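You operate a simulated robot arm through the tools that you are given. There is no shell and no other tool. Be economical: measure what you need, move in short steps, check, and stop when the job is done.

Carry out the task below with a simulated two-armed robot. There is one attempt and no reset: what you move stays moved.

## Task
Put the orange pad on the strip on the bench by the rack. Take the hose coupling on the bench by the rack and put it away on the test bench. Pick up the green card with one hand, pass it to the other hand and put it on the test mat. Take the oil tub on the mat on the drip tray and put it away on the shelf under the bench by the rack. Put the wide tube on the setting bench. Take the sleeve marked "25 mm" from the lagging bench and leave it on the lube bench. Pull the drawer open. Do these in any order. Set down upright: wide tube.

It is judged by the outcome, as a careful person would: the job done as asked, and still so three seconds after it is handed in. It fails if anything else is knocked over, pushed out of place, dropped, spilled or broken.

## Robot
Two 7-joint arms with two-finger grippers on one trunk, on a base that drives. Base frame: it is fixed to the floor where the robot stands at the start and does not move with it; the origin is under the middle of the robot, x ahead of it, y to its left, z up; the surface under the hand at the start is at about z = 900. Readings come in mm, rad, newtons and seconds.
The left shoulder is at the start at [73, 216, 1143], the right one opposite. With the tool pointing down near the work surface each hand reaches from about 280 to 820 mm from the robot's upright axis, wherever it stands, measured 20 degrees to its own side. Places, roughly: drawer [2400, 1400, 800]; green card [500, 1000, 1250]; hose coupling (4x4x8 cm) [700, 0, 900]; lube bench [-1200, 2300, 900]; oil tub [-1750, 500, 750]; orange pad (9x6x5 cm) [500, 100, 300]; setting bench [-4600, -2100, 900]; shelf under the bench by the rack [600, 0, 200]; sleeve [2750, 3500, 1000]; strip [500, -250, 1000]; test bench [2700, 900, 900]; test mat [2500, -100, 900]; wide tube (14x17x24 cm) [-1600, 400, 900]. Payload 3.18 kg a hand.
The tool frame of a hand sits at the grasp point between the pads (the TCP): z along the fingers, y along the line on which they close. The tips reach 30 mm beyond it. Largest opening 144 mm; the body of the gripper starts 103 mm behind the TCP.
Orientation is that of the tool frame in the base frame, as a unit quaternion [x, y, z, w]. With the fingers straight down and closing along the base's y, the tool's x points along the base's -x, its y along +y and its z along -z.

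## Interface
- The arms move only by the tool servo_tool. It takes "left_deltas", "right_deltas" or both (then of equal length, played together; a hand with none holds still); each is a list of rows, each a list of 7 numbers: the shift along the base's x, y, z in mm, then the turn, a rotation vector about the base's x, y, z in rad, then the opening, from 0 (shut) to 1 (fully open). In form: [[x, y, z, wx, wy, wz, fingers], ...]. A call has 1 to 12 rows; each row is the pose to reach, as a shift and turn from the pose commanded when the call began. Each row takes 0.2 s and may step no farther than 50 mm and 0.15 rad from the row before; otherwise, or with a gripper value out of range, the whole call is refused. Where a pose cannot be reached the arm comes as near as it can. A force on the tool above 40 N (or 10 N above the force at the start of the call, whichever is more), or a blocked arm, ends the call early, and 0.2 s more pass. Each finger halts on what it meets, pressing with about 39 N; the grip force reading is that of the motor and also rises with nothing between the fingers. The clock runs only during rows and for 0.2 s after the last one: add rows that repeat a pose to give the fingers time. The reply holds the time, the measured pose of the TCP, the force on the tool along the base axes, the opening and the grip force, in the units named above and with some noise, with the torque about the TCP (base axes, N m) and any sound that the robot's microphone picked up.
- Cameras (640 x 400 px; columns grow to the right, rows downward): "scene" is now at [148.5, 16, 1305.9]; the picture's right is [0.21, -0.98, 0.00], its down [-0.79, -0.17, -0.60] and it looks along [0.58, 0.13, -0.80] (base axes); focal length 214 px, centre (320, 200). "left" rides on the left gripper at [76, -16, -143] in its tool frame; the picture's right is [0.21, 0.98, 0.00], its down [-0.84, 0.18, -0.51] and it looks along [-0.50, 0.11, 0.86] (tool axes); focal length 218 px, centre (320, 200). "right" rides on the right gripper at [76, 16, -143] in its tool frame; the picture's right is [-0.21, 0.98, 0.00], its down [-0.84, -0.18, -0.51] and it looks along [-0.50, -0.11, 0.86] (tool axes); focal length 218 px, centre (320, 200). There is no depth. A picture from a camera that has moved, and an enlarged one, comes with that camera's place and axes in the base frame and with its lens.
- camera(camera): a new picture of that camera. It takes no simulated time.
- slide_trunk(by): slides the trunk up (or, below 0, down) by that many mm; the arms and the scene camera ride with it, the base frame stays. It gives what a move gives, with no picture.
- steer(legs): drives the robot by 1 to 6 legs, each [ahead, left, turn to the left] in mm, mm and rad, along the robot's own axes; the way and the turn of a leg run together, so that a leg with both is an arc; at most 1500 mm and 3.142 rad a leg. The arms and the cameras ride along, it lands a little off, and it stops where it bumps. It gives what a move gives.
- head_to(pan, tilt): turns the head with the scene camera to pan (to the left, within 1.396 rad either way) and tilt (down, from -0.506 to 1.204), counted from straight ahead of the robot. It gives what a move gives.
- enlarge(camera, box): a new picture of the part [left, top, right, bottom] of that camera's present view, enlarged. It takes no simulated time.
- finish_job(): hands the job in; it is judged then, once.

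Work in short steps. Places have to be worked out from the pictures, the camera data and where the tool is seen: move nearer, look again, correct. Check each grasp and each placing, and mend what went wrong. You have 207 turns and 194 pictures in all, those below and enlarged ones among them. Open the grippers and draw the arms clear of the work before you hand the job in, unless the task says otherwise; then end with one line.

The tools are called after "Emit:" as name(argument=value, ...) on one line, values as JSON. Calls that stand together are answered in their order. servo_tool: Moves the arms, as the interface text tells. Its arguments: {"type":"object","properties":{"left_deltas":{"type":"array"},"right_deltas":{"type":"array"}},"required":[]} The other tools are called the same way: slide_trunk (by) slides the trunk up or down; steer (legs) drives the base; head_to (pan, tilt) turns the head that bears the scene camera; camera (camera) takes a picture; enlarge (camera, box) takes an enlarged picture of a part of a camera's view; finish_job () hands the job in.

At the start:

```text
time: 0.0
left_position: [446.8, 521.6, 999.9]
left_tool_rot: [0.001, 1.0, 0.0, 0.001]
left_wrist_force: [0.1, 0.4, -0.1]
left_torque: [0.01, -0.03, -0.01]
left_grip_width: 144.1
left_grasp_force: 0.1
right_position: [418.0, -22.7, 999.9]
right_tool_rot: [0.0, 1.0, 0.0, 0.0]
right_wrist_force: [0.9, 0.1, -0.1]
right_torque: [0.03, -0.02, 0.01]
right_grip_width: 143.9
right_grasp_force: 0.0
trunk travel left (down, up): [-225.0, 144.0]
robot x, y, heading: [0.9, 1.2, -0.002]
head pan, tilt: [0.213, 0.932]
```

scene: 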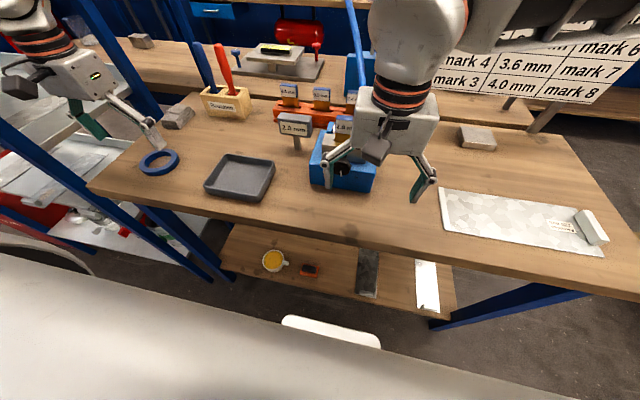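
right: 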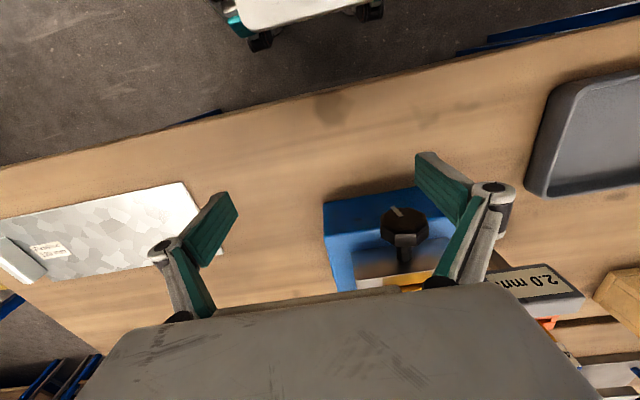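
left: 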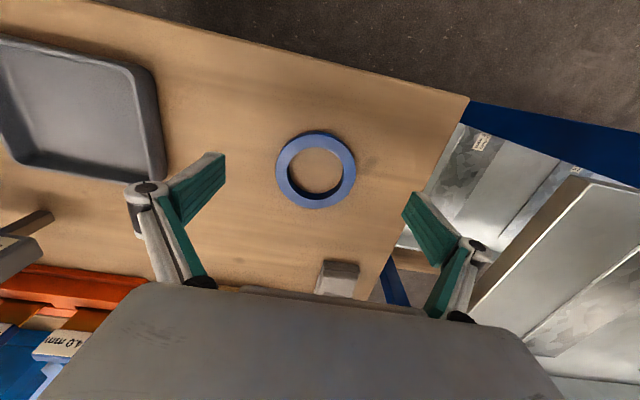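

I'll look around first: the bench ahead, then the surroundings.

Emit:
head_to(pan=0, tilt=0.5)

Emit:
camera(camera="scene")

Emit:
head_to(pan=1.2, tilt=0.4)

Emit:
camera(camera="scene")

Emit:
head_to(pan=-1.2, tilt=0.4)

Emit:
camera(camera="scene")

```text
time: 0.9
left_position: [446.0, 520.0, 1001.9]
left_tool_rot: [-0.001, 1.0, 0.0, 0.0]
left_wrist_force: [-0.5, 0.5, 0.6]
left_torque: [-0.01, -0.01, 0.02]
left_grip_width: 143.9
left_grasp_force: 0.0
right_position: [418.1, -22.3, 1000.6]
right_tool_rot: [0.0, 1.0, 0.0, 0.001]
right_wrist_force: [-0.4, 0.0, -0.6]
right_torque: [-0.01, -0.04, -0.01]
right_grip_width: 144.1
right_grasp_force: 0.0
trunk travel left (down, up): [-225.0, 144.0]
robot x, y, heading: [-2.3, 1.7, 0.004]
head pan, tilt: [0.0, 0.499]
```

```text
190 pictures are left
camera scene: at [167.5, 0.4, 1342.1], right [0.0, -1.0, 0.0], down [-0.48, 0.0, -0.88], along [0.88, 0.0, -0.48], focal length 214 px, centre (320, 200)
```

scene: 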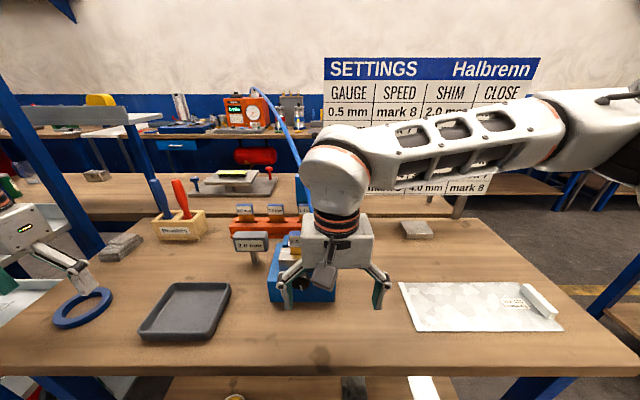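

```text
time: 2.3
left_position: [446.0, 520.2, 999.5]
left_tool_rot: [-0.001, 1.0, 0.0, 0.001]
left_wrist_force: [-0.7, -0.5, -0.6]
left_torque: [-0.04, -0.03, 0.0]
left_grip_width: 143.9
left_grasp_force: 0.0
right_position: [418.4, -23.8, 1000.7]
right_tool_rot: [0.0, 1.0, 0.0, 0.001]
right_wrist_force: [-0.1, 0.3, -0.3]
right_torque: [-0.02, 0.0, 0.0]
right_grip_width: 143.9
right_grasp_force: 0.1
trunk travel left (down, up): [-225.0, 144.0]
robot x, y, heading: [-0.8, -1.0, 0.0]
head pan, tilt: [1.201, 0.4]
```

```text
189 pictures are left
camera scene: at [110.1, 86.7, 1351.3], right [0.93, -0.36, 0.0], down [-0.14, -0.36, -0.92], along [0.33, 0.86, -0.39], focal length 214 px, centre (320, 200)
```

scene: 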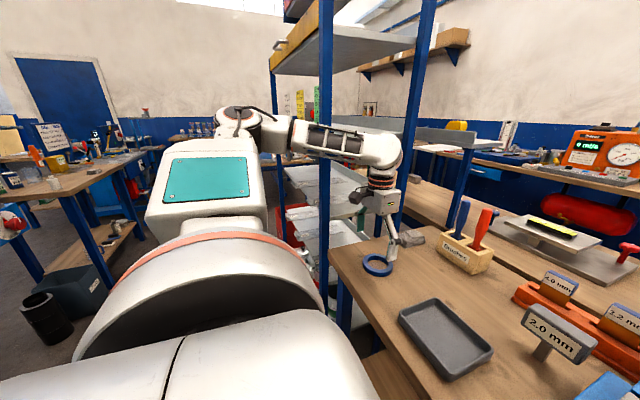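

```text
time: 4.5
left_position: [447.1, 519.5, 1000.2]
left_tool_rot: [-0.001, 1.0, -0.001, 0.001]
left_wrist_force: [-0.4, -0.3, 0.5]
left_torque: [-0.01, 0.01, 0.04]
left_grip_width: 144.1
left_grasp_force: 0.0
right_position: [418.5, -23.0, 1000.3]
right_tool_rot: [0.0, 1.0, 0.0, -0.001]
right_wrist_force: [0.2, 0.1, 0.8]
right_torque: [0.0, 0.01, -0.02]
right_grip_width: 144.0
right_grasp_force: 0.0
trunk travel left (down, up): [-225.0, 144.0]
robot x, y, heading: [-0.6, -0.9, -0.001]
head pan, tilt: [-1.201, 0.4]
```

```text
188 pictures are left
camera scene: at [110.1, -85.9, 1351.3], right [-0.93, -0.36, 0.0], down [-0.14, 0.36, -0.92], along [0.33, -0.86, -0.39], focal length 214 px, centre (320, 200)
```

scene: 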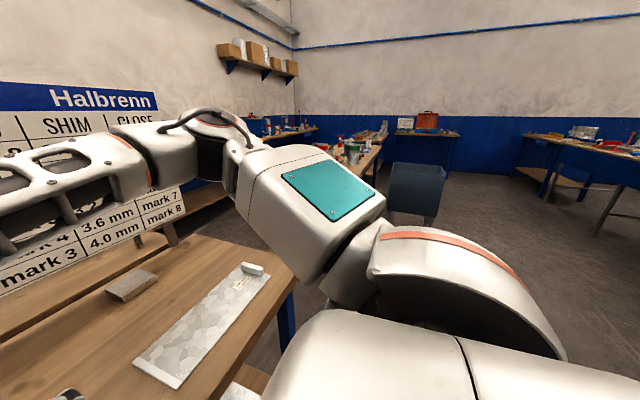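

Let me take enlarged looks at the bench center, shelf, and rack.

Emit:
head_to(pan=0, tilt=0.9)

Emit:
enlarge(camera="scene", box=[200, 80, 400, 205])

Emit:
enlarge(camera="scene", box=[160, 200, 480, 400])

Emit:
enlarge(camera="right", box=[260, 140, 580, 340])

Emit:
head_to(pan=0.9, tilt=0.1)

Emit:
enlarge(camera="scene", box=[120, 80, 440, 280])

```text
time: 5.9
left_position: [446.9, 519.7, 1000.9]
left_tool_rot: [-0.001, 1.0, -0.001, 0.001]
left_wrist_force: [-1.0, 0.3, -0.2]
left_torque: [-0.04, -0.01, -0.03]
left_grip_width: 144.0
left_grasp_force: 0.1
right_position: [417.5, -22.5, 999.3]
right_tool_rot: [0.0, 1.0, 0.0, 0.0]
right_wrist_force: [0.0, 0.3, 0.2]
right_torque: [0.0, -0.02, 0.0]
right_grip_width: 143.9
right_grasp_force: 0.1
trunk travel left (down, up): [-225.0, 144.0]
robot x, y, heading: [2.2, 4.1, -0.002]
head pan, tilt: [0.0, 0.901]
```

```text
3.20 times, centred on (300, 142) of scene
camera zoom: at [152.0, 0.3, 1308.3], right [0.0, -1.0, 0.0], down [-0.78, 0.0, -0.62], along [0.62, 0.0, -0.78], focal length 686 px, centre (384, 384)
```

zoom: 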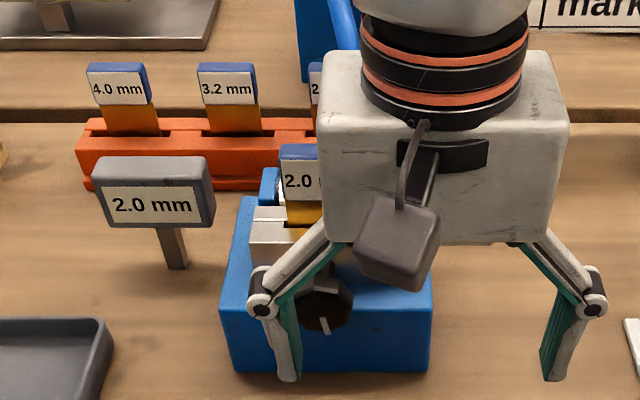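

```text
2.00 times, centred on (320, 300) of scene
camera zoom: at [152.0, 0.3, 1308.3], right [0.0, -1.0, 0.0], down [-0.78, 0.0, -0.62], along [0.62, 0.0, -0.78], focal length 429 px, centre (320, 0)
```

zoom: 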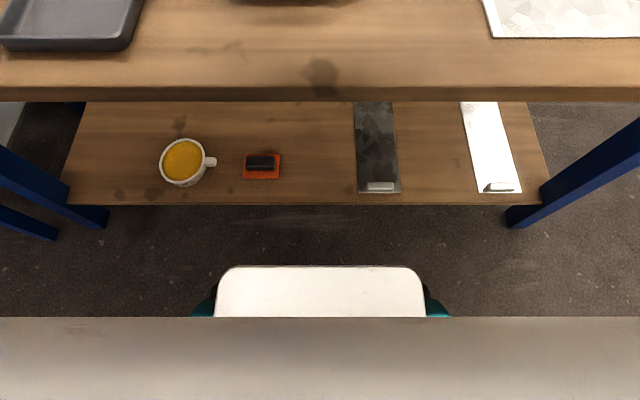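

```text
2.00 times, centred on (420, 240) of right
camera zoom: at [343.0, -5.9, 1141.9], right [0.21, 0.98, 0.0], down [0.84, -0.18, 0.51], along [0.5, -0.11, -0.86], focal length 436 px, centre (120, 120)
```

zoom: 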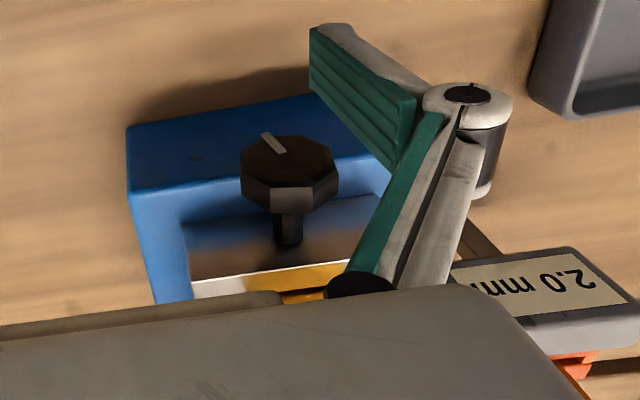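

```text
time: 7.1
left_position: [446.7, 519.5, 999.9]
left_tool_rot: [-0.001, 1.0, 0.0, 0.001]
left_wrist_force: [0.0, 0.0, -0.4]
left_torque: [0.03, -0.01, 0.01]
left_grip_width: 143.9
left_grasp_force: 0.1
right_position: [418.0, -23.4, 999.0]
right_tool_rot: [0.0, 1.0, 0.001, 0.0]
right_wrist_force: [-0.3, 0.4, 0.0]
right_torque: [0.01, 0.0, 0.03]
right_grip_width: 144.0
right_grasp_force: 0.1
trunk travel left (down, up): [-225.0, 144.0]
robot x, y, heading: [1.1, 0.7, 0.002]
head pan, tilt: [0.901, 0.099]
```

```text
2.00 times, centred on (280, 180) of scene
camera zoom: at [133.8, 72.5, 1379.2], right [0.78, -0.62, 0.0], down [-0.06, -0.08, -0.99], along [0.62, 0.78, -0.1], focal length 429 px, centre (400, 240)
```

zoom: 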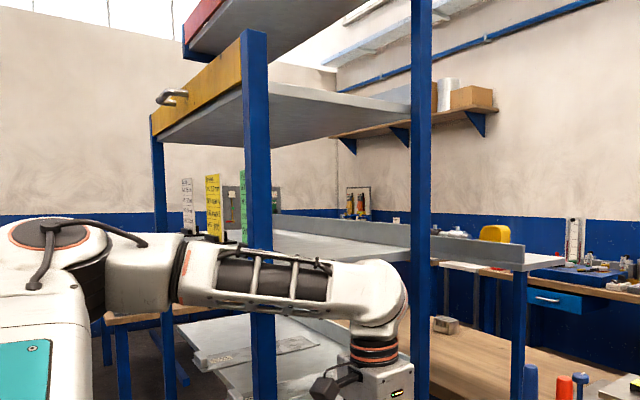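

Green cards stand on a middle rack shelf. I'll raise the right hand out of the view and look at the bench again.

Emit:
servo_tool(right_deltas=[[0, -50, 20, 0, 0, 0, 1], [-20, -100, 40, 0, 0, 0, 1], [-40, -150, 60, 0, 0, 0, 1], [-60, -200, 80, 0, 0, 0, 1], [-80, -250, 80, 0, 0, 0, 1], [-80, -300, 80, 0, 0, 0, 1], [-80, -340, 80, 0, 0, 0, 1]])

Emit:
head_to(pan=0, tilt=0.7)

Emit:
camera(camera="scene")

Emit:
enlarge(camera="scene", box=[220, 80, 380, 180])

```text
refused: row 1 steps farther than a row can; nothing moved
```

```text
time: 8.3
left_position: [446.5, 519.2, 1000.9]
left_tool_rot: [-0.001, 1.0, 0.001, 0.002]
left_wrist_force: [-0.2, -0.4, 1.4]
left_torque: [-0.01, 0.0, 0.0]
left_grip_width: 144.0
left_grasp_force: 0.1
right_position: [419.3, -22.6, 999.9]
right_tool_rot: [-0.001, 1.0, 0.0, 0.0]
right_wrist_force: [0.3, 0.7, -0.1]
right_torque: [0.0, 0.0, -0.01]
right_grip_width: 143.8
right_grasp_force: 0.1
trunk travel left (down, up): [-225.0, 144.0]
robot x, y, heading: [0.6, -1.3, -0.0]
head pan, tilt: [0.0, 0.7]
```

```text
183 pictures are left
camera scene: at [161.5, 0.5, 1324.5], right [0.0, -1.0, 0.0], down [-0.64, 0.0, -0.77], along [0.77, 0.0, -0.64], focal length 214 px, centre (320, 200)
```

scene: 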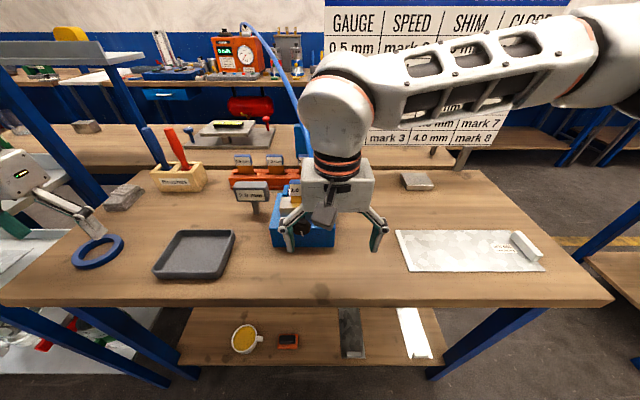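

```text
4.00 times, centred on (300, 130) of scene
camera zoom: at [161.5, 0.5, 1324.5], right [0.0, -1.0, 0.0], down [-0.64, 0.0, -0.77], along [0.77, 0.0, -0.64], focal length 858 px, centre (400, 480)
```

zoom: 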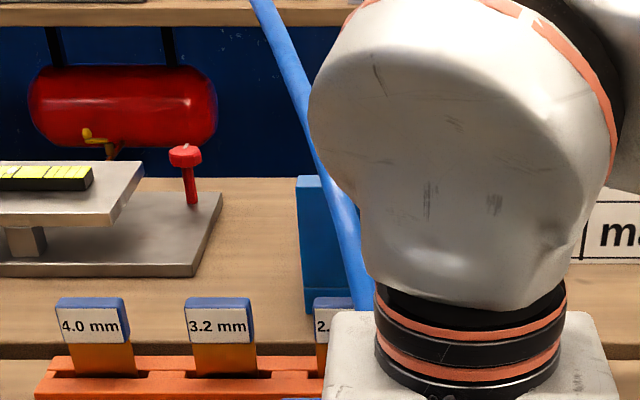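

Row steps too long; retry with smaller ones.

Emit:
servo_tool(right_deltas=[[0, -40, 20, 0, 0, 0, 1], [-15, -80, 40, 0, 0, 0, 1], [-30, -120, 60, 0, 0, 0, 1], [-45, -160, 80, 0, 0, 0, 1], [-60, -205, 80, 0, 0, 0, 1], [-60, -250, 80, 0, 0, 0, 1], [-60, -295, 80, 0, 0, 0, 1], [-60, -340, 80, 0, 0, 0, 1]])

Emit:
camera(camera="scene")

Emit:
enlarge(camera="scene", box=[220, 110, 380, 260])

```text
time: 10.1
left_position: [446.3, 520.6, 1000.3]
left_tool_rot: [0.0, 1.0, 0.001, 0.001]
left_wrist_force: [0.0, -1.0, -0.3]
left_torque: [0.03, 0.01, 0.03]
left_grip_width: 144.0
left_grasp_force: 0.0
right_position: [357.6, -364.8, 1078.4]
right_tool_rot: [0.001, 1.0, 0.0, 0.001]
right_wrist_force: [-0.2, 0.1, -0.6]
right_torque: [-0.04, -0.02, -0.01]
right_grip_width: 143.9
right_grasp_force: 0.1
trunk travel left (down, up): [-225.0, 144.0]
robot x, y, heading: [-1.5, 0.5, 0.001]
head pan, tilt: [0.0, 0.7]
```

```text
181 pictures are left
camera scene: at [160.9, -0.6, 1324.6], right [0.0, -1.0, 0.0], down [-0.64, 0.0, -0.77], along [0.77, 0.0, -0.64], focal length 214 px, centre (320, 200)
```

scene: 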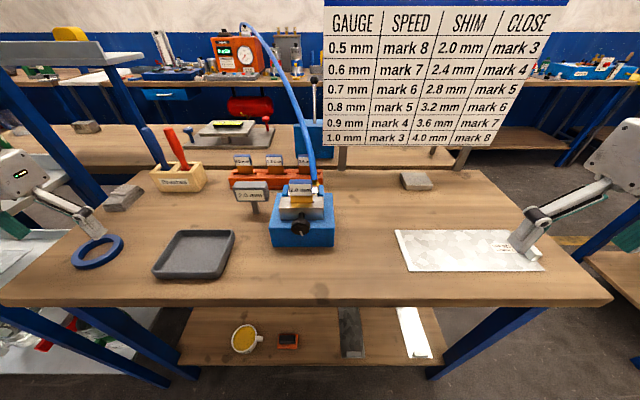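

```text
2.67 times, centred on (300, 185) of scene
camera zoom: at [160.9, -0.6, 1324.6], right [0.0, -1.0, 0.0], down [-0.64, 0.0, -0.77], along [0.77, 0.0, -0.64], focal length 572 px, centre (373, 240)
```

zoom: 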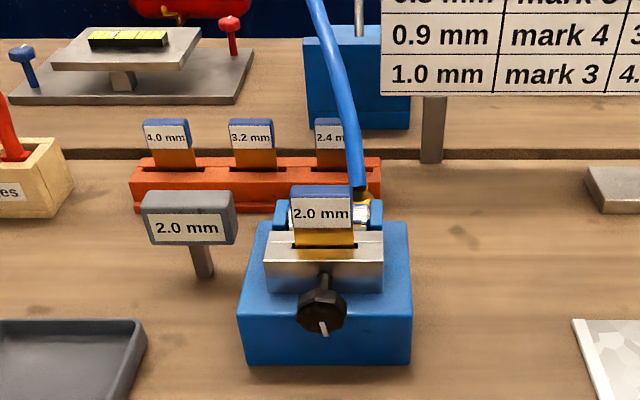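

The coupling seems to sit in the blue stand behind the 2.0 mm shim, with the hose on it. I'll bring the right hand camera in for a closer look.

Emit:
servo_tool(right_deltas=[[0, 45, 15, 0, -0.1, 0, 1], [0, 90, 30, 0, -0.2, 0, 1], [0, 135, 45, 0, -0.3, 0, 1], [0, 180, 60, 0, -0.4, 0, 1], [0, 225, 70, 0, -0.4, 0, 1], [0, 270, 70, 0, -0.4, 0, 1], [0, 315, 70, 0, -0.4, 0, 1], [0, 360, 70, 0, -0.4, 0, 1], [0, 400, 70, 0, -0.4, 0, 1]])

Emit:
camera(camera="right")

Emit:
enlarge(camera="right", box=[240, 100, 440, 225])

```text
time: 12.1
left_position: [446.7, 520.8, 999.8]
left_tool_rot: [0.0, 1.0, 0.0, 0.002]
left_wrist_force: [-0.5, -0.3, -0.2]
left_torque: [-0.03, -0.02, -0.01]
left_grip_width: 144.2
left_grasp_force: 0.0
right_position: [358.5, 39.7, 1150.2]
right_tool_rot: [-0.001, 0.98, 0.0, 0.199]
right_wrist_force: [-0.3, 0.1, -0.5]
right_torque: [-0.04, -0.04, -0.02]
right_grip_width: 144.3
right_grasp_force: 0.0
trunk travel left (down, up): [-225.0, 144.0]
robot x, y, heading: [1.4, -1.9, -0.002]
head pan, tilt: [0.0, 0.7]
```

```text
179 pictures are left
camera right: at [233.4, 55.4, 1252.0], right [0.19, 0.98, 0.08], down [0.58, -0.18, 0.8], along [0.79, -0.11, -0.6], focal length 218 px, centre (320, 200)
```

right: 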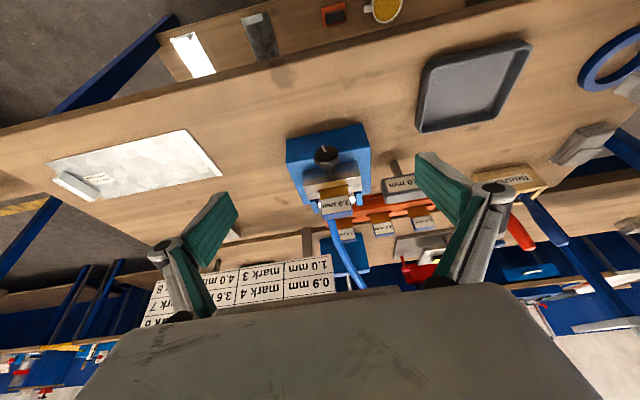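

```text
3.20 times, centred on (340, 162) of right
camera zoom: at [233.4, 55.4, 1252.0], right [0.19, 0.98, 0.08], down [0.58, -0.18, 0.8], along [0.79, -0.11, -0.6], focal length 698 px, centre (256, 320)
```

zoom: 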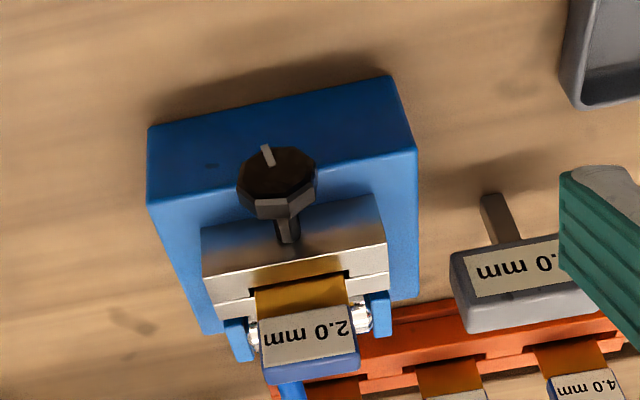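

I want a side view of that coupling; I'll bring the left hand camera around, turned to look toward −y.

Emit:
servo_tool(left_deltas=[[0, 0, 40, 0, 0, -0.14, 1], [0, 0, 80, 0, 0, -0.28, 1], [0, 0, 120, 0, 0, -0.42, 1], [10, 0, 150, 0, 0, -0.56, 1], [30, -15, 150, 0, 0, -0.7, 1], [50, -30, 150, 0, 0, -0.84, 1], [70, -50, 150, 0, 0, -0.98, 1], [90, -70, 150, 0, 0, -1.12, 1], [110, -90, 150, 0, 0, -1.26, 1], [130, -120, 150, 0, 0, -1.4, 1], [150, -150, 150, 0, 0, -1.54, 1]])

Emit:
servo_tool(left_deltas=[[0, 0, 0, -0.13, 0, 0, 1], [0, 0, 0, -0.26, 0, 0, 1], [0, 0, 0, -0.4, 0, 0, 1]])

Emit:
camera(camera="left")

```text
time: 14.5
left_position: [597.5, 371.4, 1148.1]
left_tool_rot: [0.697, 0.717, 0.001, 0.001]
left_wrist_force: [0.1, 0.0, 0.1]
left_torque: [0.03, 0.04, 0.01]
left_grip_width: 143.9
left_grasp_force: 0.0
left hand out of reach, approached as far as the arm can: row 4
right_position: [359.6, 35.6, 1150.9]
right_tool_rot: [0.001, 0.98, 0.001, 0.197]
right_wrist_force: [0.5, 0.0, -0.9]
right_torque: [0.04, 0.03, 0.02]
right_grip_width: 144.0
right_grasp_force: 0.2
trunk travel left (down, up): [-225.0, 144.0]
robot x, y, heading: [-3.2, -0.3, -0.009]
head pan, tilt: [0.0, 0.7]
```

```text
time: 15.3
left_position: [597.0, 372.2, 1149.3]
left_tool_rot: [0.689, 0.713, -0.091, 0.094]
left_wrist_force: [-0.3, -0.6, -0.7]
left_torque: [0.04, -0.02, 0.03]
left_grip_width: 143.8
left_grasp_force: 0.1
left hand out of reach, approached as far as the arm can: row 3
right_position: [358.1, 37.5, 1151.6]
right_tool_rot: [0.0, 0.98, 0.002, 0.199]
right_wrist_force: [0.9, 0.2, 0.0]
right_torque: [-0.01, 0.02, -0.05]
right_grip_width: 144.1
right_grasp_force: 0.0
trunk travel left (down, up): [-225.0, 144.0]
robot x, y, heading: [0.9, -0.2, 0.001]
head pan, tilt: [0.0, 0.7]
```

```text
177 pictures are left
camera left: at [577.1, 480.8, 1266.0], right [0.97, 0.23, -0.05], down [0.2, -0.68, 0.71], along [0.13, -0.7, -0.7], focal length 218 px, centre (320, 200)
```

left: 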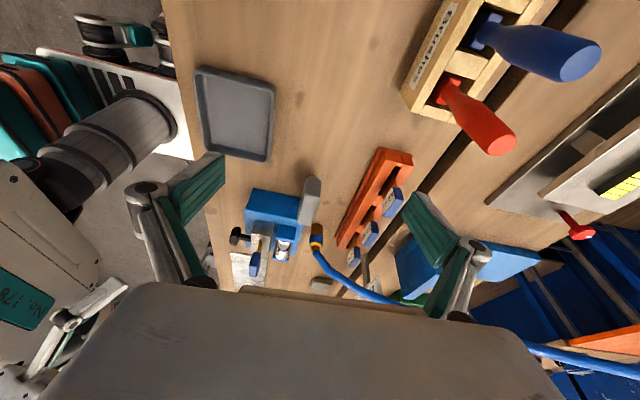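

Emit:
enlarge(camera="left", box=[210, 160, 370, 300])

```text
2.86 times, centred on (290, 230) of left
camera zoom: at [577.1, 480.8, 1266.0], right [0.97, 0.23, -0.05], down [0.2, -0.68, 0.71], along [0.13, -0.7, -0.7], focal length 624 px, centre (406, 114)
```

zoom: 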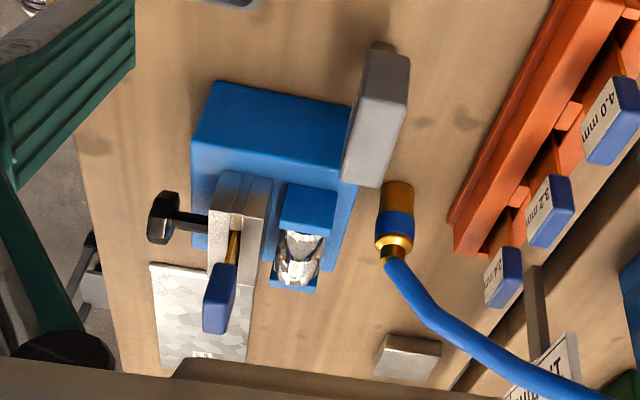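

The brass coupling stands behind the blue stand with a hose rising from it. I'll trace where the hose goes.

Emit:
head_to(pan=0.2, tilt=0.3)

Emit:
enlarge(camera="scene", box=[200, 60, 440, 260])

Emit:
enlarge(camera="scene", box=[0, 60, 240, 260])

```text
time: 16.2
left_position: [596.5, 371.3, 1147.1]
left_tool_rot: [0.689, 0.713, -0.09, 0.094]
left_wrist_force: [-0.2, -0.3, -0.3]
left_torque: [0.04, 0.03, -0.01]
left_grip_width: 143.9
left_grasp_force: 0.0
right_position: [358.6, 36.1, 1151.3]
right_tool_rot: [0.0, 0.98, 0.0, 0.199]
right_wrist_force: [-0.1, -0.5, 0.2]
right_torque: [0.0, -0.03, 0.01]
right_grip_width: 144.0
right_grasp_force: 0.1
trunk travel left (down, up): [-225.0, 144.0]
robot x, y, heading: [1.7, 3.6, 0.005]
head pan, tilt: [0.201, 0.3]
```

```text
2.00 times, centred on (320, 160) of scene
camera zoom: at [168.0, 18.9, 1360.5], right [0.2, -0.98, 0.0], down [-0.29, -0.06, -0.96], along [0.94, 0.19, -0.3], focal length 429 px, centre (320, 280)
```

zoom: 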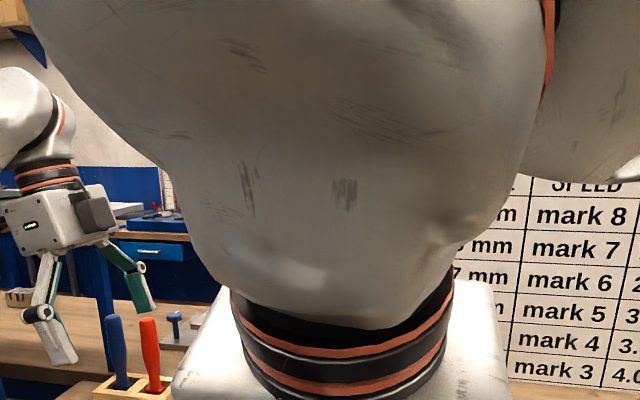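

```text
2.00 times, centred on (120, 160) of scene
camera zoom: at [168.0, 18.9, 1360.5], right [0.2, -0.98, 0.0], down [-0.29, -0.06, -0.96], along [0.94, 0.19, -0.3], focal length 429 px, centre (720, 280)
```

zoom: 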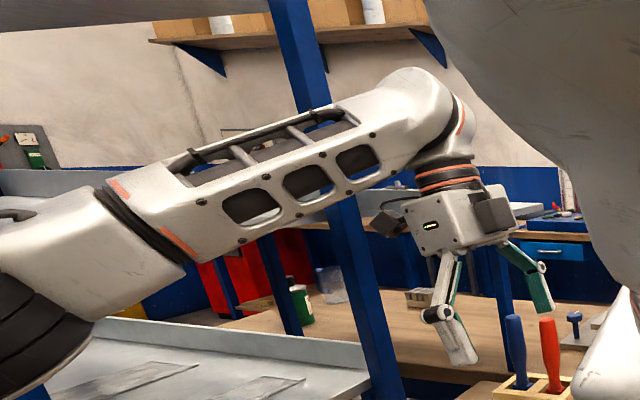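

The right arm blocks the view; I move it back out and look again.

Emit:
servo_tool(right_deltas=[[0, -45, 0, 0, 0.1, 0, 1], [0, -90, 0, 0, 0.2, 0, 1], [0, -135, 0, 0, 0.3, 0, 1], [0, -180, 0, 0, 0.4, 0, 1], [0, -225, 0, 0, 0.4, 0, 1], [0, -270, 0, 0, 0.4, 0, 1], [0, -315, 0, 0, 0.4, 0, 1], [0, -360, 0, 0, 0.4, 0, 1]])

Emit:
enlarge(camera="scene", box=[200, 60, 440, 260])

```text
time: 18.0
left_position: [595.3, 369.8, 1148.7]
left_tool_rot: [0.689, 0.713, -0.09, 0.093]
left_wrist_force: [-0.3, -0.7, 1.1]
left_torque: [0.07, 0.0, 0.0]
left_grip_width: 144.1
left_grasp_force: 0.1
right_position: [356.4, -324.9, 1150.6]
right_tool_rot: [0.0, 1.0, -0.001, 0.0]
right_wrist_force: [-0.3, -0.1, -0.1]
right_torque: [0.02, -0.04, -0.01]
right_grip_width: 144.3
right_grasp_force: 0.1
trunk travel left (down, up): [-225.0, 144.0]
robot x, y, heading: [3.2, -1.5, 0.002]
head pan, tilt: [0.201, 0.3]
```

```text
2.00 times, centred on (320, 160) of scene
camera zoom: at [167.5, 17.8, 1360.7], right [0.2, -0.98, 0.0], down [-0.29, -0.06, -0.96], along [0.94, 0.19, -0.3], focal length 429 px, centre (320, 280)
```

zoom: 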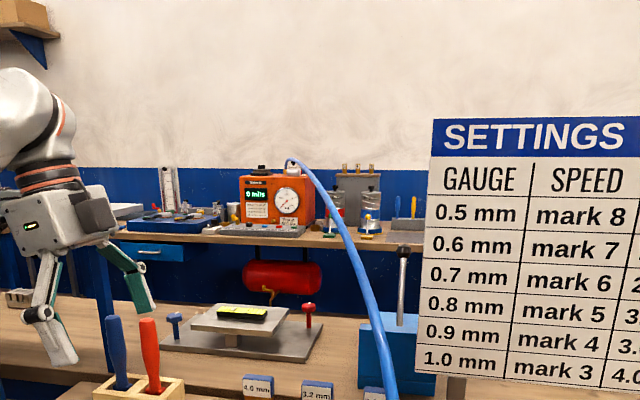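

The hose runs from the meter on the test bench to the coupling at about (659, 24, 900–975). I'll bring the right hand above it, tilted slightly forward.

Emit:
servo_tool(right_deltas=[[0, 45, 0, 0, -0.03, 0, 0.8], [0, 90, 0, 0, -0.06, 0, 0.8], [10, 133, 0, 0, -0.09, 0, 0.8], [40, 166, 0, 0, -0.12, 0, 0.8], [75, 196, 0, 0, -0.15, 0, 0.8], [110, 226, 0, 0, -0.18, 0, 0.7], [147, 256, 0, 0, -0.2, 0, 0.7], [182, 286, 0, 0, -0.22, 0, 0.7], [217, 316, 0, 0, -0.25, 0, 0.7], [250, 346, 0, 0, -0.25, 0, 0.7]])

Emit:
camera(camera="right")

Emit:
camera(camera="left")

```text
time: 20.2
left_position: [597.1, 371.6, 1147.2]
left_tool_rot: [0.69, 0.712, -0.092, 0.094]
left_wrist_force: [-0.1, -0.3, -0.3]
left_torque: [-0.04, 0.04, 0.01]
left_grip_width: 144.1
left_grasp_force: 0.2
right_position: [608.7, 25.7, 1152.8]
right_tool_rot: [0.0, 0.992, -0.001, 0.124]
right_wrist_force: [-0.5, -0.3, 0.1]
right_torque: [-0.02, 0.02, 0.01]
right_grip_width: 100.9
right_grasp_force: 0.1
trunk travel left (down, up): [-225.0, 144.0]
robot x, y, heading: [0.7, 0.3, 0.003]
head pan, tilt: [0.201, 0.3]
```

```text
172 pictures are left
camera right: at [501.3, 42.1, 1271.9], right [0.2, 0.98, 0.05], down [0.69, -0.18, 0.7], along [0.69, -0.11, -0.71], focal length 218 px, centre (320, 200)
```

right: 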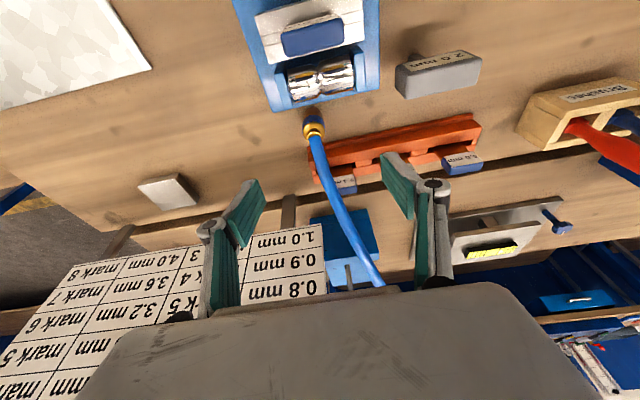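

```text
171 pictures are left
camera left: at [578.1, 482.4, 1264.5], right [0.97, 0.23, -0.06], down [0.2, -0.68, 0.71], along [0.13, -0.7, -0.7], focal length 218 px, centre (320, 200)
```

left: 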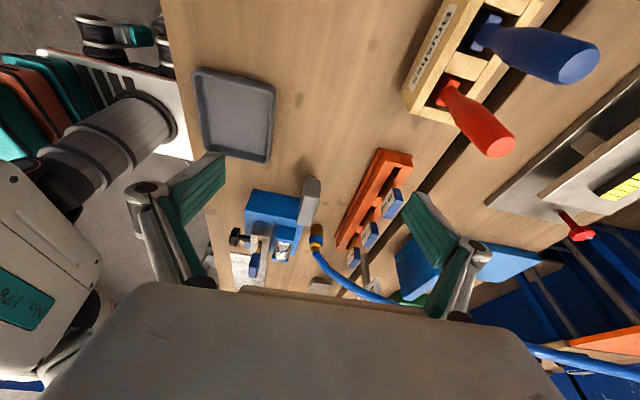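

Coupling at about (656, 18). Descend straddling it and close.

Emit:
servo_tool(right_deltas=[[30, -3, -20, 0, 0, 0, 0.7], [48, -5, -60, 0, 0, 0, 0.7], [48, -5, -105, 0, 0, 0, 0.7], [48, -5, -150, 0, 0, 0, 0.7], [48, -5, -185, 0, 0, 0, 0.7], [48, -5, -205, 0, 0, 0, 0.7]])

Emit:
camera(camera="right")

```text
time: 21.6
left_position: [592.4, 370.8, 1151.3]
left_tool_rot: [0.69, 0.712, -0.088, 0.095]
left_wrist_force: [0.3, 1.1, 0.6]
left_torque: [0.0, 0.0, 0.05]
left_grip_width: 144.1
left_grasp_force: 0.1
right_position: [653.5, 16.5, 956.2]
right_tool_rot: [0.002, 0.992, 0.002, 0.128]
right_wrist_force: [0.0, -4.1, 34.7]
right_torque: [0.82, 4.34, 0.52]
right_grip_width: 101.0
right_grasp_force: 0.0
trunk travel left (down, up): [-225.0, 144.0]
robot x, y, heading: [2.1, -0.9, -0.003]
head pan, tilt: [0.201, 0.3]
```

```text
170 pictures are left
camera right: at [545.3, 33.1, 1072.9], right [0.2, 0.98, 0.06], down [0.69, -0.19, 0.7], along [0.7, -0.1, -0.71], focal length 218 px, centre (320, 200)
```

right: 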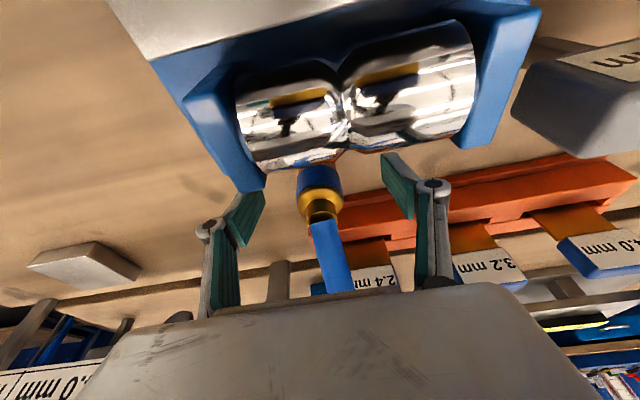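

Something behind (camera housing, ~125 mm back) touched the stand/shim. I back off upward, take out the tilt and check.

Emit:
servo_tool(right_deltas=[[0, 0, 35, 0, 0, 0, 0.7], [0, 0, 60, 0, 0.1, 0, 0.7], [0, 0, 60, 0, 0.2, 0, 0.7], [0, 0, 60, 0, 0.25, 0, 0.7]])

Emit:
camera(camera="right")

Emit:
enlarge(camera="left", box=[210, 160, 370, 300])

```text
time: 22.6
left_position: [595.4, 371.3, 1147.2]
left_tool_rot: [0.689, 0.713, -0.091, 0.094]
left_wrist_force: [0.2, 0.6, 0.1]
left_torque: [-0.03, -0.01, 0.02]
left_grip_width: 144.1
left_grasp_force: 0.0
right_position: [655.9, 17.7, 1007.5]
right_tool_rot: [0.001, 1.0, 0.002, -0.001]
right_wrist_force: [-0.2, 0.1, -0.5]
right_torque: [0.03, 0.01, 0.01]
right_grip_width: 101.0
right_grasp_force: 0.2
trunk travel left (down, up): [-225.0, 144.0]
robot x, y, heading: [-0.9, -0.6, -0.0]
head pan, tilt: [0.201, 0.3]
```

```text
169 pictures are left
camera right: at [581.4, 34.6, 1148.7], right [0.21, 0.98, 0.0], down [0.84, -0.18, 0.51], along [0.49, -0.1, -0.86], focal length 218 px, centre (320, 200)
```

right: 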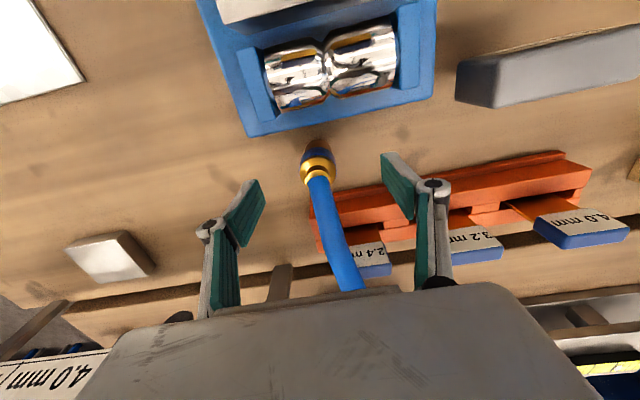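

```text
2.86 times, centred on (290, 230) of left
camera zoom: at [577.4, 480.9, 1265.5], right [0.97, 0.23, -0.05], down [0.2, -0.68, 0.71], along [0.13, -0.7, -0.7], focal length 624 px, centre (406, 114)
```

zoom: 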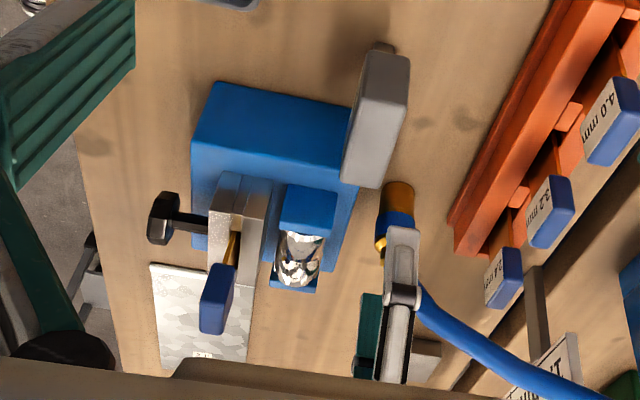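

Nothing shifted. With the hand vertical, descend onto the coupling to z≈950 and close.

Emit:
servo_tool(right_deltas=[[-4, 1, -20, 0, 0, 0, 0.6], [-4, 1, -40, 0, 0, 0, 0.5], [-4, 1, -55, 0, 0, 0, 0.5]])

Emit:
servo_tool(right_deltas=[[0, 0, 0, 0, 0, 0, 0.2], [0, 0, 0, 0, 0, 0, 0.1], [0, 0, 0, 0, 0, 0, 0.1]])

Emit:
camera(camera="right")

```text
time: 23.4
left_position: [595.6, 370.8, 1148.6]
left_tool_rot: [0.689, 0.713, -0.09, 0.094]
left_wrist_force: [-0.5, -0.1, 0.0]
left_torque: [0.01, -0.01, 0.01]
left_grip_width: 144.2
left_grasp_force: 0.1
right_position: [651.8, 19.7, 949.6]
right_tool_rot: [0.0, 1.0, 0.0, -0.001]
right_wrist_force: [-0.3, -0.3, 0.7]
right_torque: [-0.02, -0.02, 0.01]
right_grip_width: 71.8
right_grasp_force: 0.0
trunk travel left (down, up): [-225.0, 144.0]
robot x, y, heading: [-2.1, -3.1, -0.003]
head pan, tilt: [0.201, 0.3]
```

```text
time: 24.2
left_position: [596.6, 371.0, 1147.9]
left_tool_rot: [0.689, 0.713, -0.091, 0.093]
left_wrist_force: [0.2, 0.0, 1.1]
left_torque: [0.01, -0.03, -0.01]
left_grip_width: 144.5
left_grasp_force: 0.1
right_position: [651.5, 20.6, 950.8]
right_tool_rot: [0.0, 1.0, 0.0, 0.0]
right_wrist_force: [-0.9, 0.1, 1.1]
right_torque: [0.0, -0.03, 0.02]
right_grip_width: 33.7
right_grasp_force: 39.3
trunk travel left (down, up): [-225.0, 144.0]
robot x, y, heading: [3.2, -1.3, -0.004]
head pan, tilt: [0.201, 0.3]
```

```text
167 pictures are left
camera right: at [575.9, 36.4, 1093.2], right [0.21, 0.98, 0.0], down [0.84, -0.18, 0.51], along [0.5, -0.11, -0.86], focal length 218 px, centre (320, 200)
```

right: 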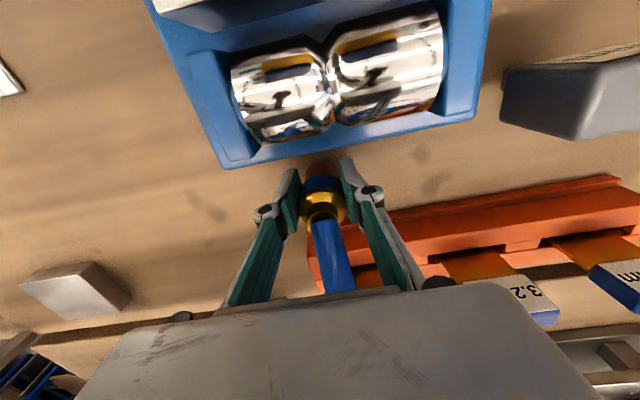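

Gripped at 33.7 mm. Lift step by step watching the hose force.

Emit:
servo_tool(right_deltas=[[0, 0, 40, 0, 0, 0, 0.1], [0, 0, 80, 0, 0, 0, 0.1], [0, 0, 120, 0, 0, 0, 0.1], [0, 0, 160, 0, 0, 0, 0.1], [0, 0, 200, 0, 0, 0, 0.1], [0, 0, 240, 0, 0, 0, 0.1]])

Emit:
enlarge(camera="scene", box=[160, 40, 480, 240])

```text
time: 25.6
left_position: [595.0, 371.8, 1149.8]
left_tool_rot: [0.69, 0.712, -0.09, 0.094]
left_wrist_force: [0.1, -0.2, -0.2]
left_torque: [0.0, -0.09, 0.0]
left_grip_width: 144.0
left_grasp_force: 0.1
right_position: [617.4, 6.7, 1144.3]
right_tool_rot: [0.003, 1.0, 0.003, 0.001]
right_wrist_force: [-0.5, -0.3, 0.9]
right_torque: [0.01, -0.06, 0.01]
right_grip_width: 14.2
right_grasp_force: 0.0
right hand out of reach, approached as far as the arm can: row 4, 5, 6
trunk travel left (down, up): [-225.0, 144.0]
robot x, y, heading: [0.3, -0.6, -0.003]
head pan, tilt: [0.201, 0.3]
```

```text
2.00 times, centred on (320, 140) of scene
camera zoom: at [165.8, 19.3, 1361.0], right [0.2, -0.98, 0.0], down [-0.29, -0.06, -0.96], along [0.94, 0.19, -0.29], focal length 429 px, centre (320, 320)
```

zoom: 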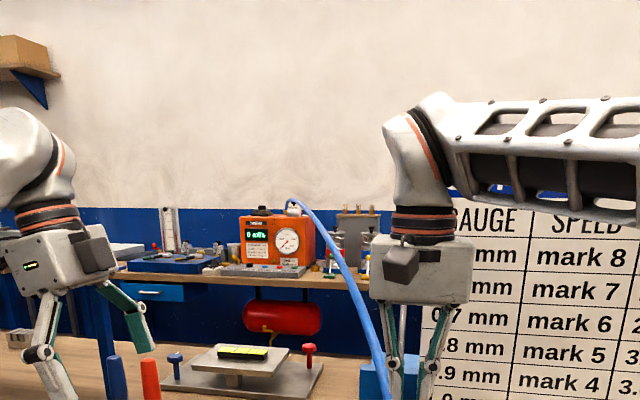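

The coupling slipped out of the fingers. Check where it is.

Emit:
camera(camera="right")

Emit:
camera(camera="left")

```text
165 pictures are left
camera right: at [542.0, 23.1, 1286.5], right [0.22, 0.98, 0.01], down [0.84, -0.19, 0.51], along [0.5, -0.1, -0.86], focal length 218 px, centre (320, 200)
```

right: 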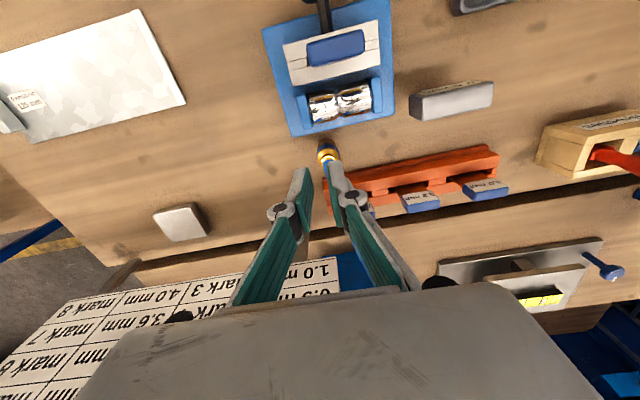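

```text
164 pictures are left
camera left: at [575.4, 481.3, 1266.9], right [0.97, 0.23, -0.05], down [0.2, -0.68, 0.71], along [0.13, -0.7, -0.7], focal length 218 px, centre (320, 200)
```

left: 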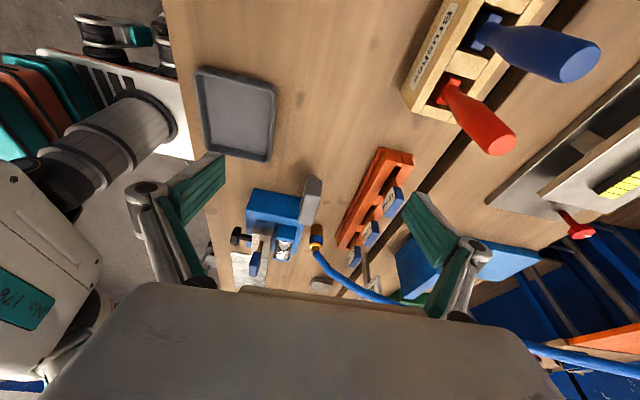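

The coupling is still standing in place. I go back down, grip lower and harder, and lift gently while reading forces.

Emit:
servo_tool(right_deltas=[[5, 2, -40, 0, 0, 0, 0.5], [10, 4, -80, 0, 0, 0, 0.5], [20, 8, -120, 0, 0, 0, 0.5]])

```text
time: 26.4
left_position: [597.4, 371.9, 1146.3]
left_tool_rot: [0.69, 0.712, -0.091, 0.092]
left_wrist_force: [0.2, 1.1, 0.2]
left_torque: [-0.02, 0.06, 0.0]
left_grip_width: 144.2
left_grasp_force: 0.0
right_position: [638.0, 21.3, 1022.3]
right_tool_rot: [0.0, 1.0, 0.0, -0.001]
right_wrist_force: [0.0, 0.2, -0.5]
right_torque: [0.01, 0.05, 0.0]
right_grip_width: 71.7
right_grasp_force: 0.2
trunk travel left (down, up): [-225.0, 144.0]
robot x, y, heading: [1.1, -0.5, -0.001]
head pan, tilt: [0.201, 0.3]
```

Emit:
servo_tool(right_deltas=[[14, -1, -30, 0, 0, 0, 0.5], [14, -1, -65, 0, 0, 0, 0.5], [14, -1, -87, 0, 0, 0, 0.5], [14, -1, -87, 0, 0, 0, 0.2], [14, -1, -87, 0, 0, 0, 0], [14, -1, -87, 0, 0, 0, 0]])

Emit:
servo_tool(right_deltas=[[0, 0, 5, 0, 0, 0, 0], [0, 0, 12, 0, 0, 0, 0]])

Emit:
camera(camera="right")

```text
time: 27.8
left_position: [596.5, 371.2, 1146.8]
left_tool_rot: [0.689, 0.713, -0.091, 0.093]
left_wrist_force: [-0.1, 0.1, -0.7]
left_torque: [0.03, 0.01, 0.05]
left_grip_width: 144.3
left_grasp_force: 0.0
right_position: [649.9, 19.4, 938.1]
right_tool_rot: [0.0, 1.0, 0.0, -0.001]
right_wrist_force: [-0.4, -0.3, 0.5]
right_torque: [-0.02, 0.05, 0.01]
right_grip_width: 33.6
right_grasp_force: 38.7
trunk travel left (down, up): [-225.0, 144.0]
robot x, y, heading: [2.4, 0.6, -0.003]
head pan, tilt: [0.201, 0.3]
```

```text
time: 28.4
left_position: [595.6, 371.4, 1148.8]
left_tool_rot: [0.69, 0.712, -0.09, 0.093]
left_wrist_force: [-0.7, -0.2, 0.3]
left_torque: [0.03, -0.01, -0.01]
left_grip_width: 144.3
left_grasp_force: 0.1
right_position: [650.7, 20.1, 950.1]
right_tool_rot: [0.0, 1.0, 0.0, 0.0]
right_wrist_force: [-0.1, 0.5, -1.6]
right_torque: [0.0, 0.02, 0.04]
right_grip_width: 33.5
right_grasp_force: 38.4
trunk travel left (down, up): [-225.0, 144.0]
robot x, y, heading: [0.8, -1.5, 0.003]
head pan, tilt: [0.201, 0.3]
```

```text
163 pictures are left
camera right: at [575.7, 36.0, 1091.9], right [0.21, 0.98, 0.0], down [0.84, -0.18, 0.51], along [0.5, -0.11, -0.86], focal length 218 px, centre (320, 200)
```

right: 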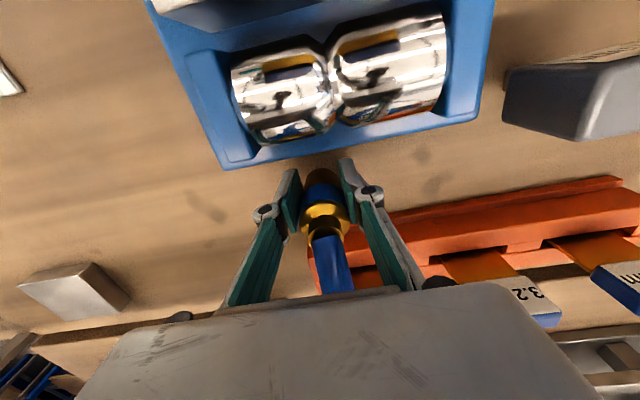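

It lifts now (−1.6 N). Continue up in slow steps watching for hose tension.

Emit:
servo_tool(right_deltas=[[0, 0, 15, 0, 0, 0, 0], [0, 0, 30, 0, 0, 0, 0], [0, 0, 45, 0, 0, 0, 0], [0, 0, 60, 0, 0, 0, 0]])

Emit:
servo_tool(right_deltas=[[0, 0, 20, 0, 0, 0, 0], [0, 0, 40, 0, 0, 0, 0], [0, 0, 60, 0, 0, 0, 0]])

Emit:
enlarge(camera="scene", box=[160, 100, 480, 300])

```text
time: 29.4
left_position: [596.0, 371.2, 1147.5]
left_tool_rot: [0.689, 0.713, -0.09, 0.093]
left_wrist_force: [0.9, 0.2, 1.3]
left_torque: [0.02, 0.0, 0.01]
left_grip_width: 143.9
left_grasp_force: 0.0
right_position: [650.0, 18.7, 1010.0]
right_tool_rot: [0.0, 1.0, 0.0, -0.001]
right_wrist_force: [-0.6, 0.3, -2.9]
right_torque: [0.01, 0.02, 0.02]
right_grip_width: 33.5
right_grasp_force: 39.3
trunk travel left (down, up): [-225.0, 144.0]
robot x, y, heading: [0.9, 0.2, 0.003]
head pan, tilt: [0.201, 0.3]
```

```text
time: 30.2
left_position: [595.5, 372.0, 1147.8]
left_tool_rot: [0.689, 0.713, -0.09, 0.094]
left_wrist_force: [-0.1, 0.7, -0.2]
left_torque: [-0.01, -0.02, 0.02]
left_grip_width: 144.1
left_grasp_force: 0.1
right_position: [658.6, 2.2, 1063.0]
right_tool_rot: [0.014, 1.0, 0.004, -0.008]
right_wrist_force: [-0.4, -0.4, -2.2]
right_torque: [-0.04, 0.01, 0.0]
right_grip_width: 33.5
right_grasp_force: 38.8
trunk travel left (down, up): [-225.0, 144.0]
robot x, y, heading: [-0.7, -0.2, 0.002]
head pan, tilt: [0.201, 0.3]
```

```text
2.00 times, centred on (320, 200) of scene
camera zoom: at [167.7, 18.9, 1360.6], right [0.2, -0.98, 0.0], down [-0.29, -0.06, -0.96], along [0.94, 0.19, -0.3], focal length 429 px, centre (320, 200)
```

zoom: 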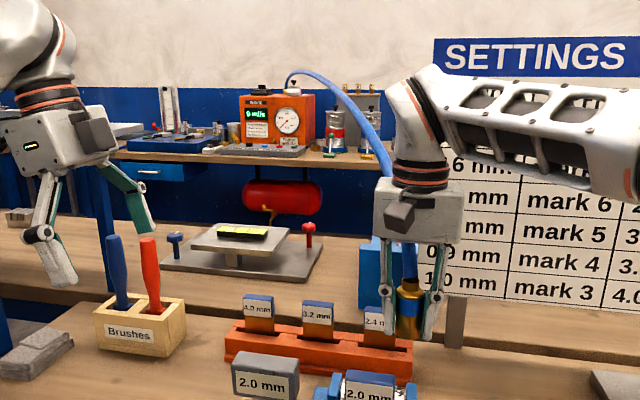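

Held firmly; hose exerts no noticeable pull. Raise the trunk and then draw the hand back/right in steps, watching force.

Emit:
slide_trunk(by=140)

Emit:
servo_tool(right_deltas=[[-40, -10, 10, 0, 0, 0, 0], [-80, -30, 25, 0, 0, 0, 0], [-110, -60, 45, 0, 0, 0, 0], [-130, -95, 65, 0, 0, 0, 0], [-150, -130, 85, 0, 0, 0, 0]])

Emit:
camera(camera="scene")

```text
time: 31.8
left_position: [597.9, 370.5, 1289.5]
left_tool_rot: [0.689, 0.713, -0.09, 0.092]
left_wrist_force: [-0.6, -0.5, 0.5]
left_torque: [0.03, 0.0, 0.0]
left_grip_width: 144.0
left_grasp_force: 0.1
right_position: [644.0, 4.2, 1272.2]
right_tool_rot: [0.015, 0.999, 0.013, 0.047]
right_wrist_force: [0.7, -0.3, -2.5]
right_torque: [0.0, -0.01, -0.02]
right_grip_width: 33.5
right_grasp_force: 38.8
trunk travel left (down, up): [-365.0, 4.0]
robot x, y, heading: [-1.3, -3.0, -0.002]
head pan, tilt: [0.201, 0.3]
```

```text
time: 33.0
left_position: [595.9, 369.4, 1291.8]
left_tool_rot: [0.69, 0.712, -0.09, 0.093]
left_wrist_force: [-0.1, 0.1, -0.3]
left_torque: [0.06, -0.07, 0.02]
left_grip_width: 143.9
left_grasp_force: 0.1
right_position: [487.1, -113.8, 1348.7]
right_tool_rot: [0.001, 0.999, 0.0, 0.048]
right_wrist_force: [-0.6, 0.1, -1.6]
right_torque: [0.05, 0.02, 0.01]
right_grip_width: 33.5
right_grasp_force: 38.8
trunk travel left (down, up): [-365.0, 4.0]
robot x, y, heading: [-0.3, 1.0, 0.004]
head pan, tilt: [0.201, 0.3]
```

```text
161 pictures are left
camera scene: at [130.8, 17.3, 1502.7], right [0.2, -0.98, 0.0], down [-0.29, -0.06, -0.96], along [0.94, 0.19, -0.29], focal length 214 px, centre (320, 200)
```

scene: 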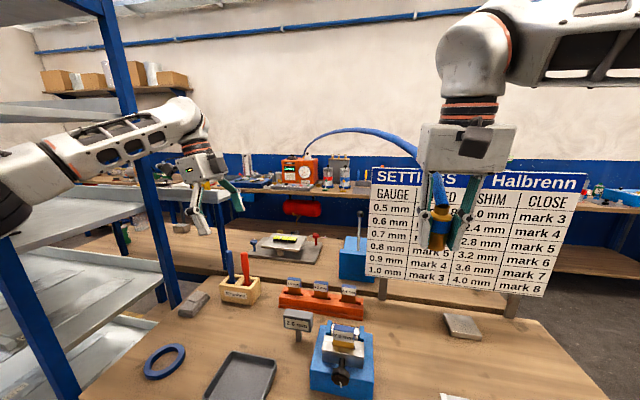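

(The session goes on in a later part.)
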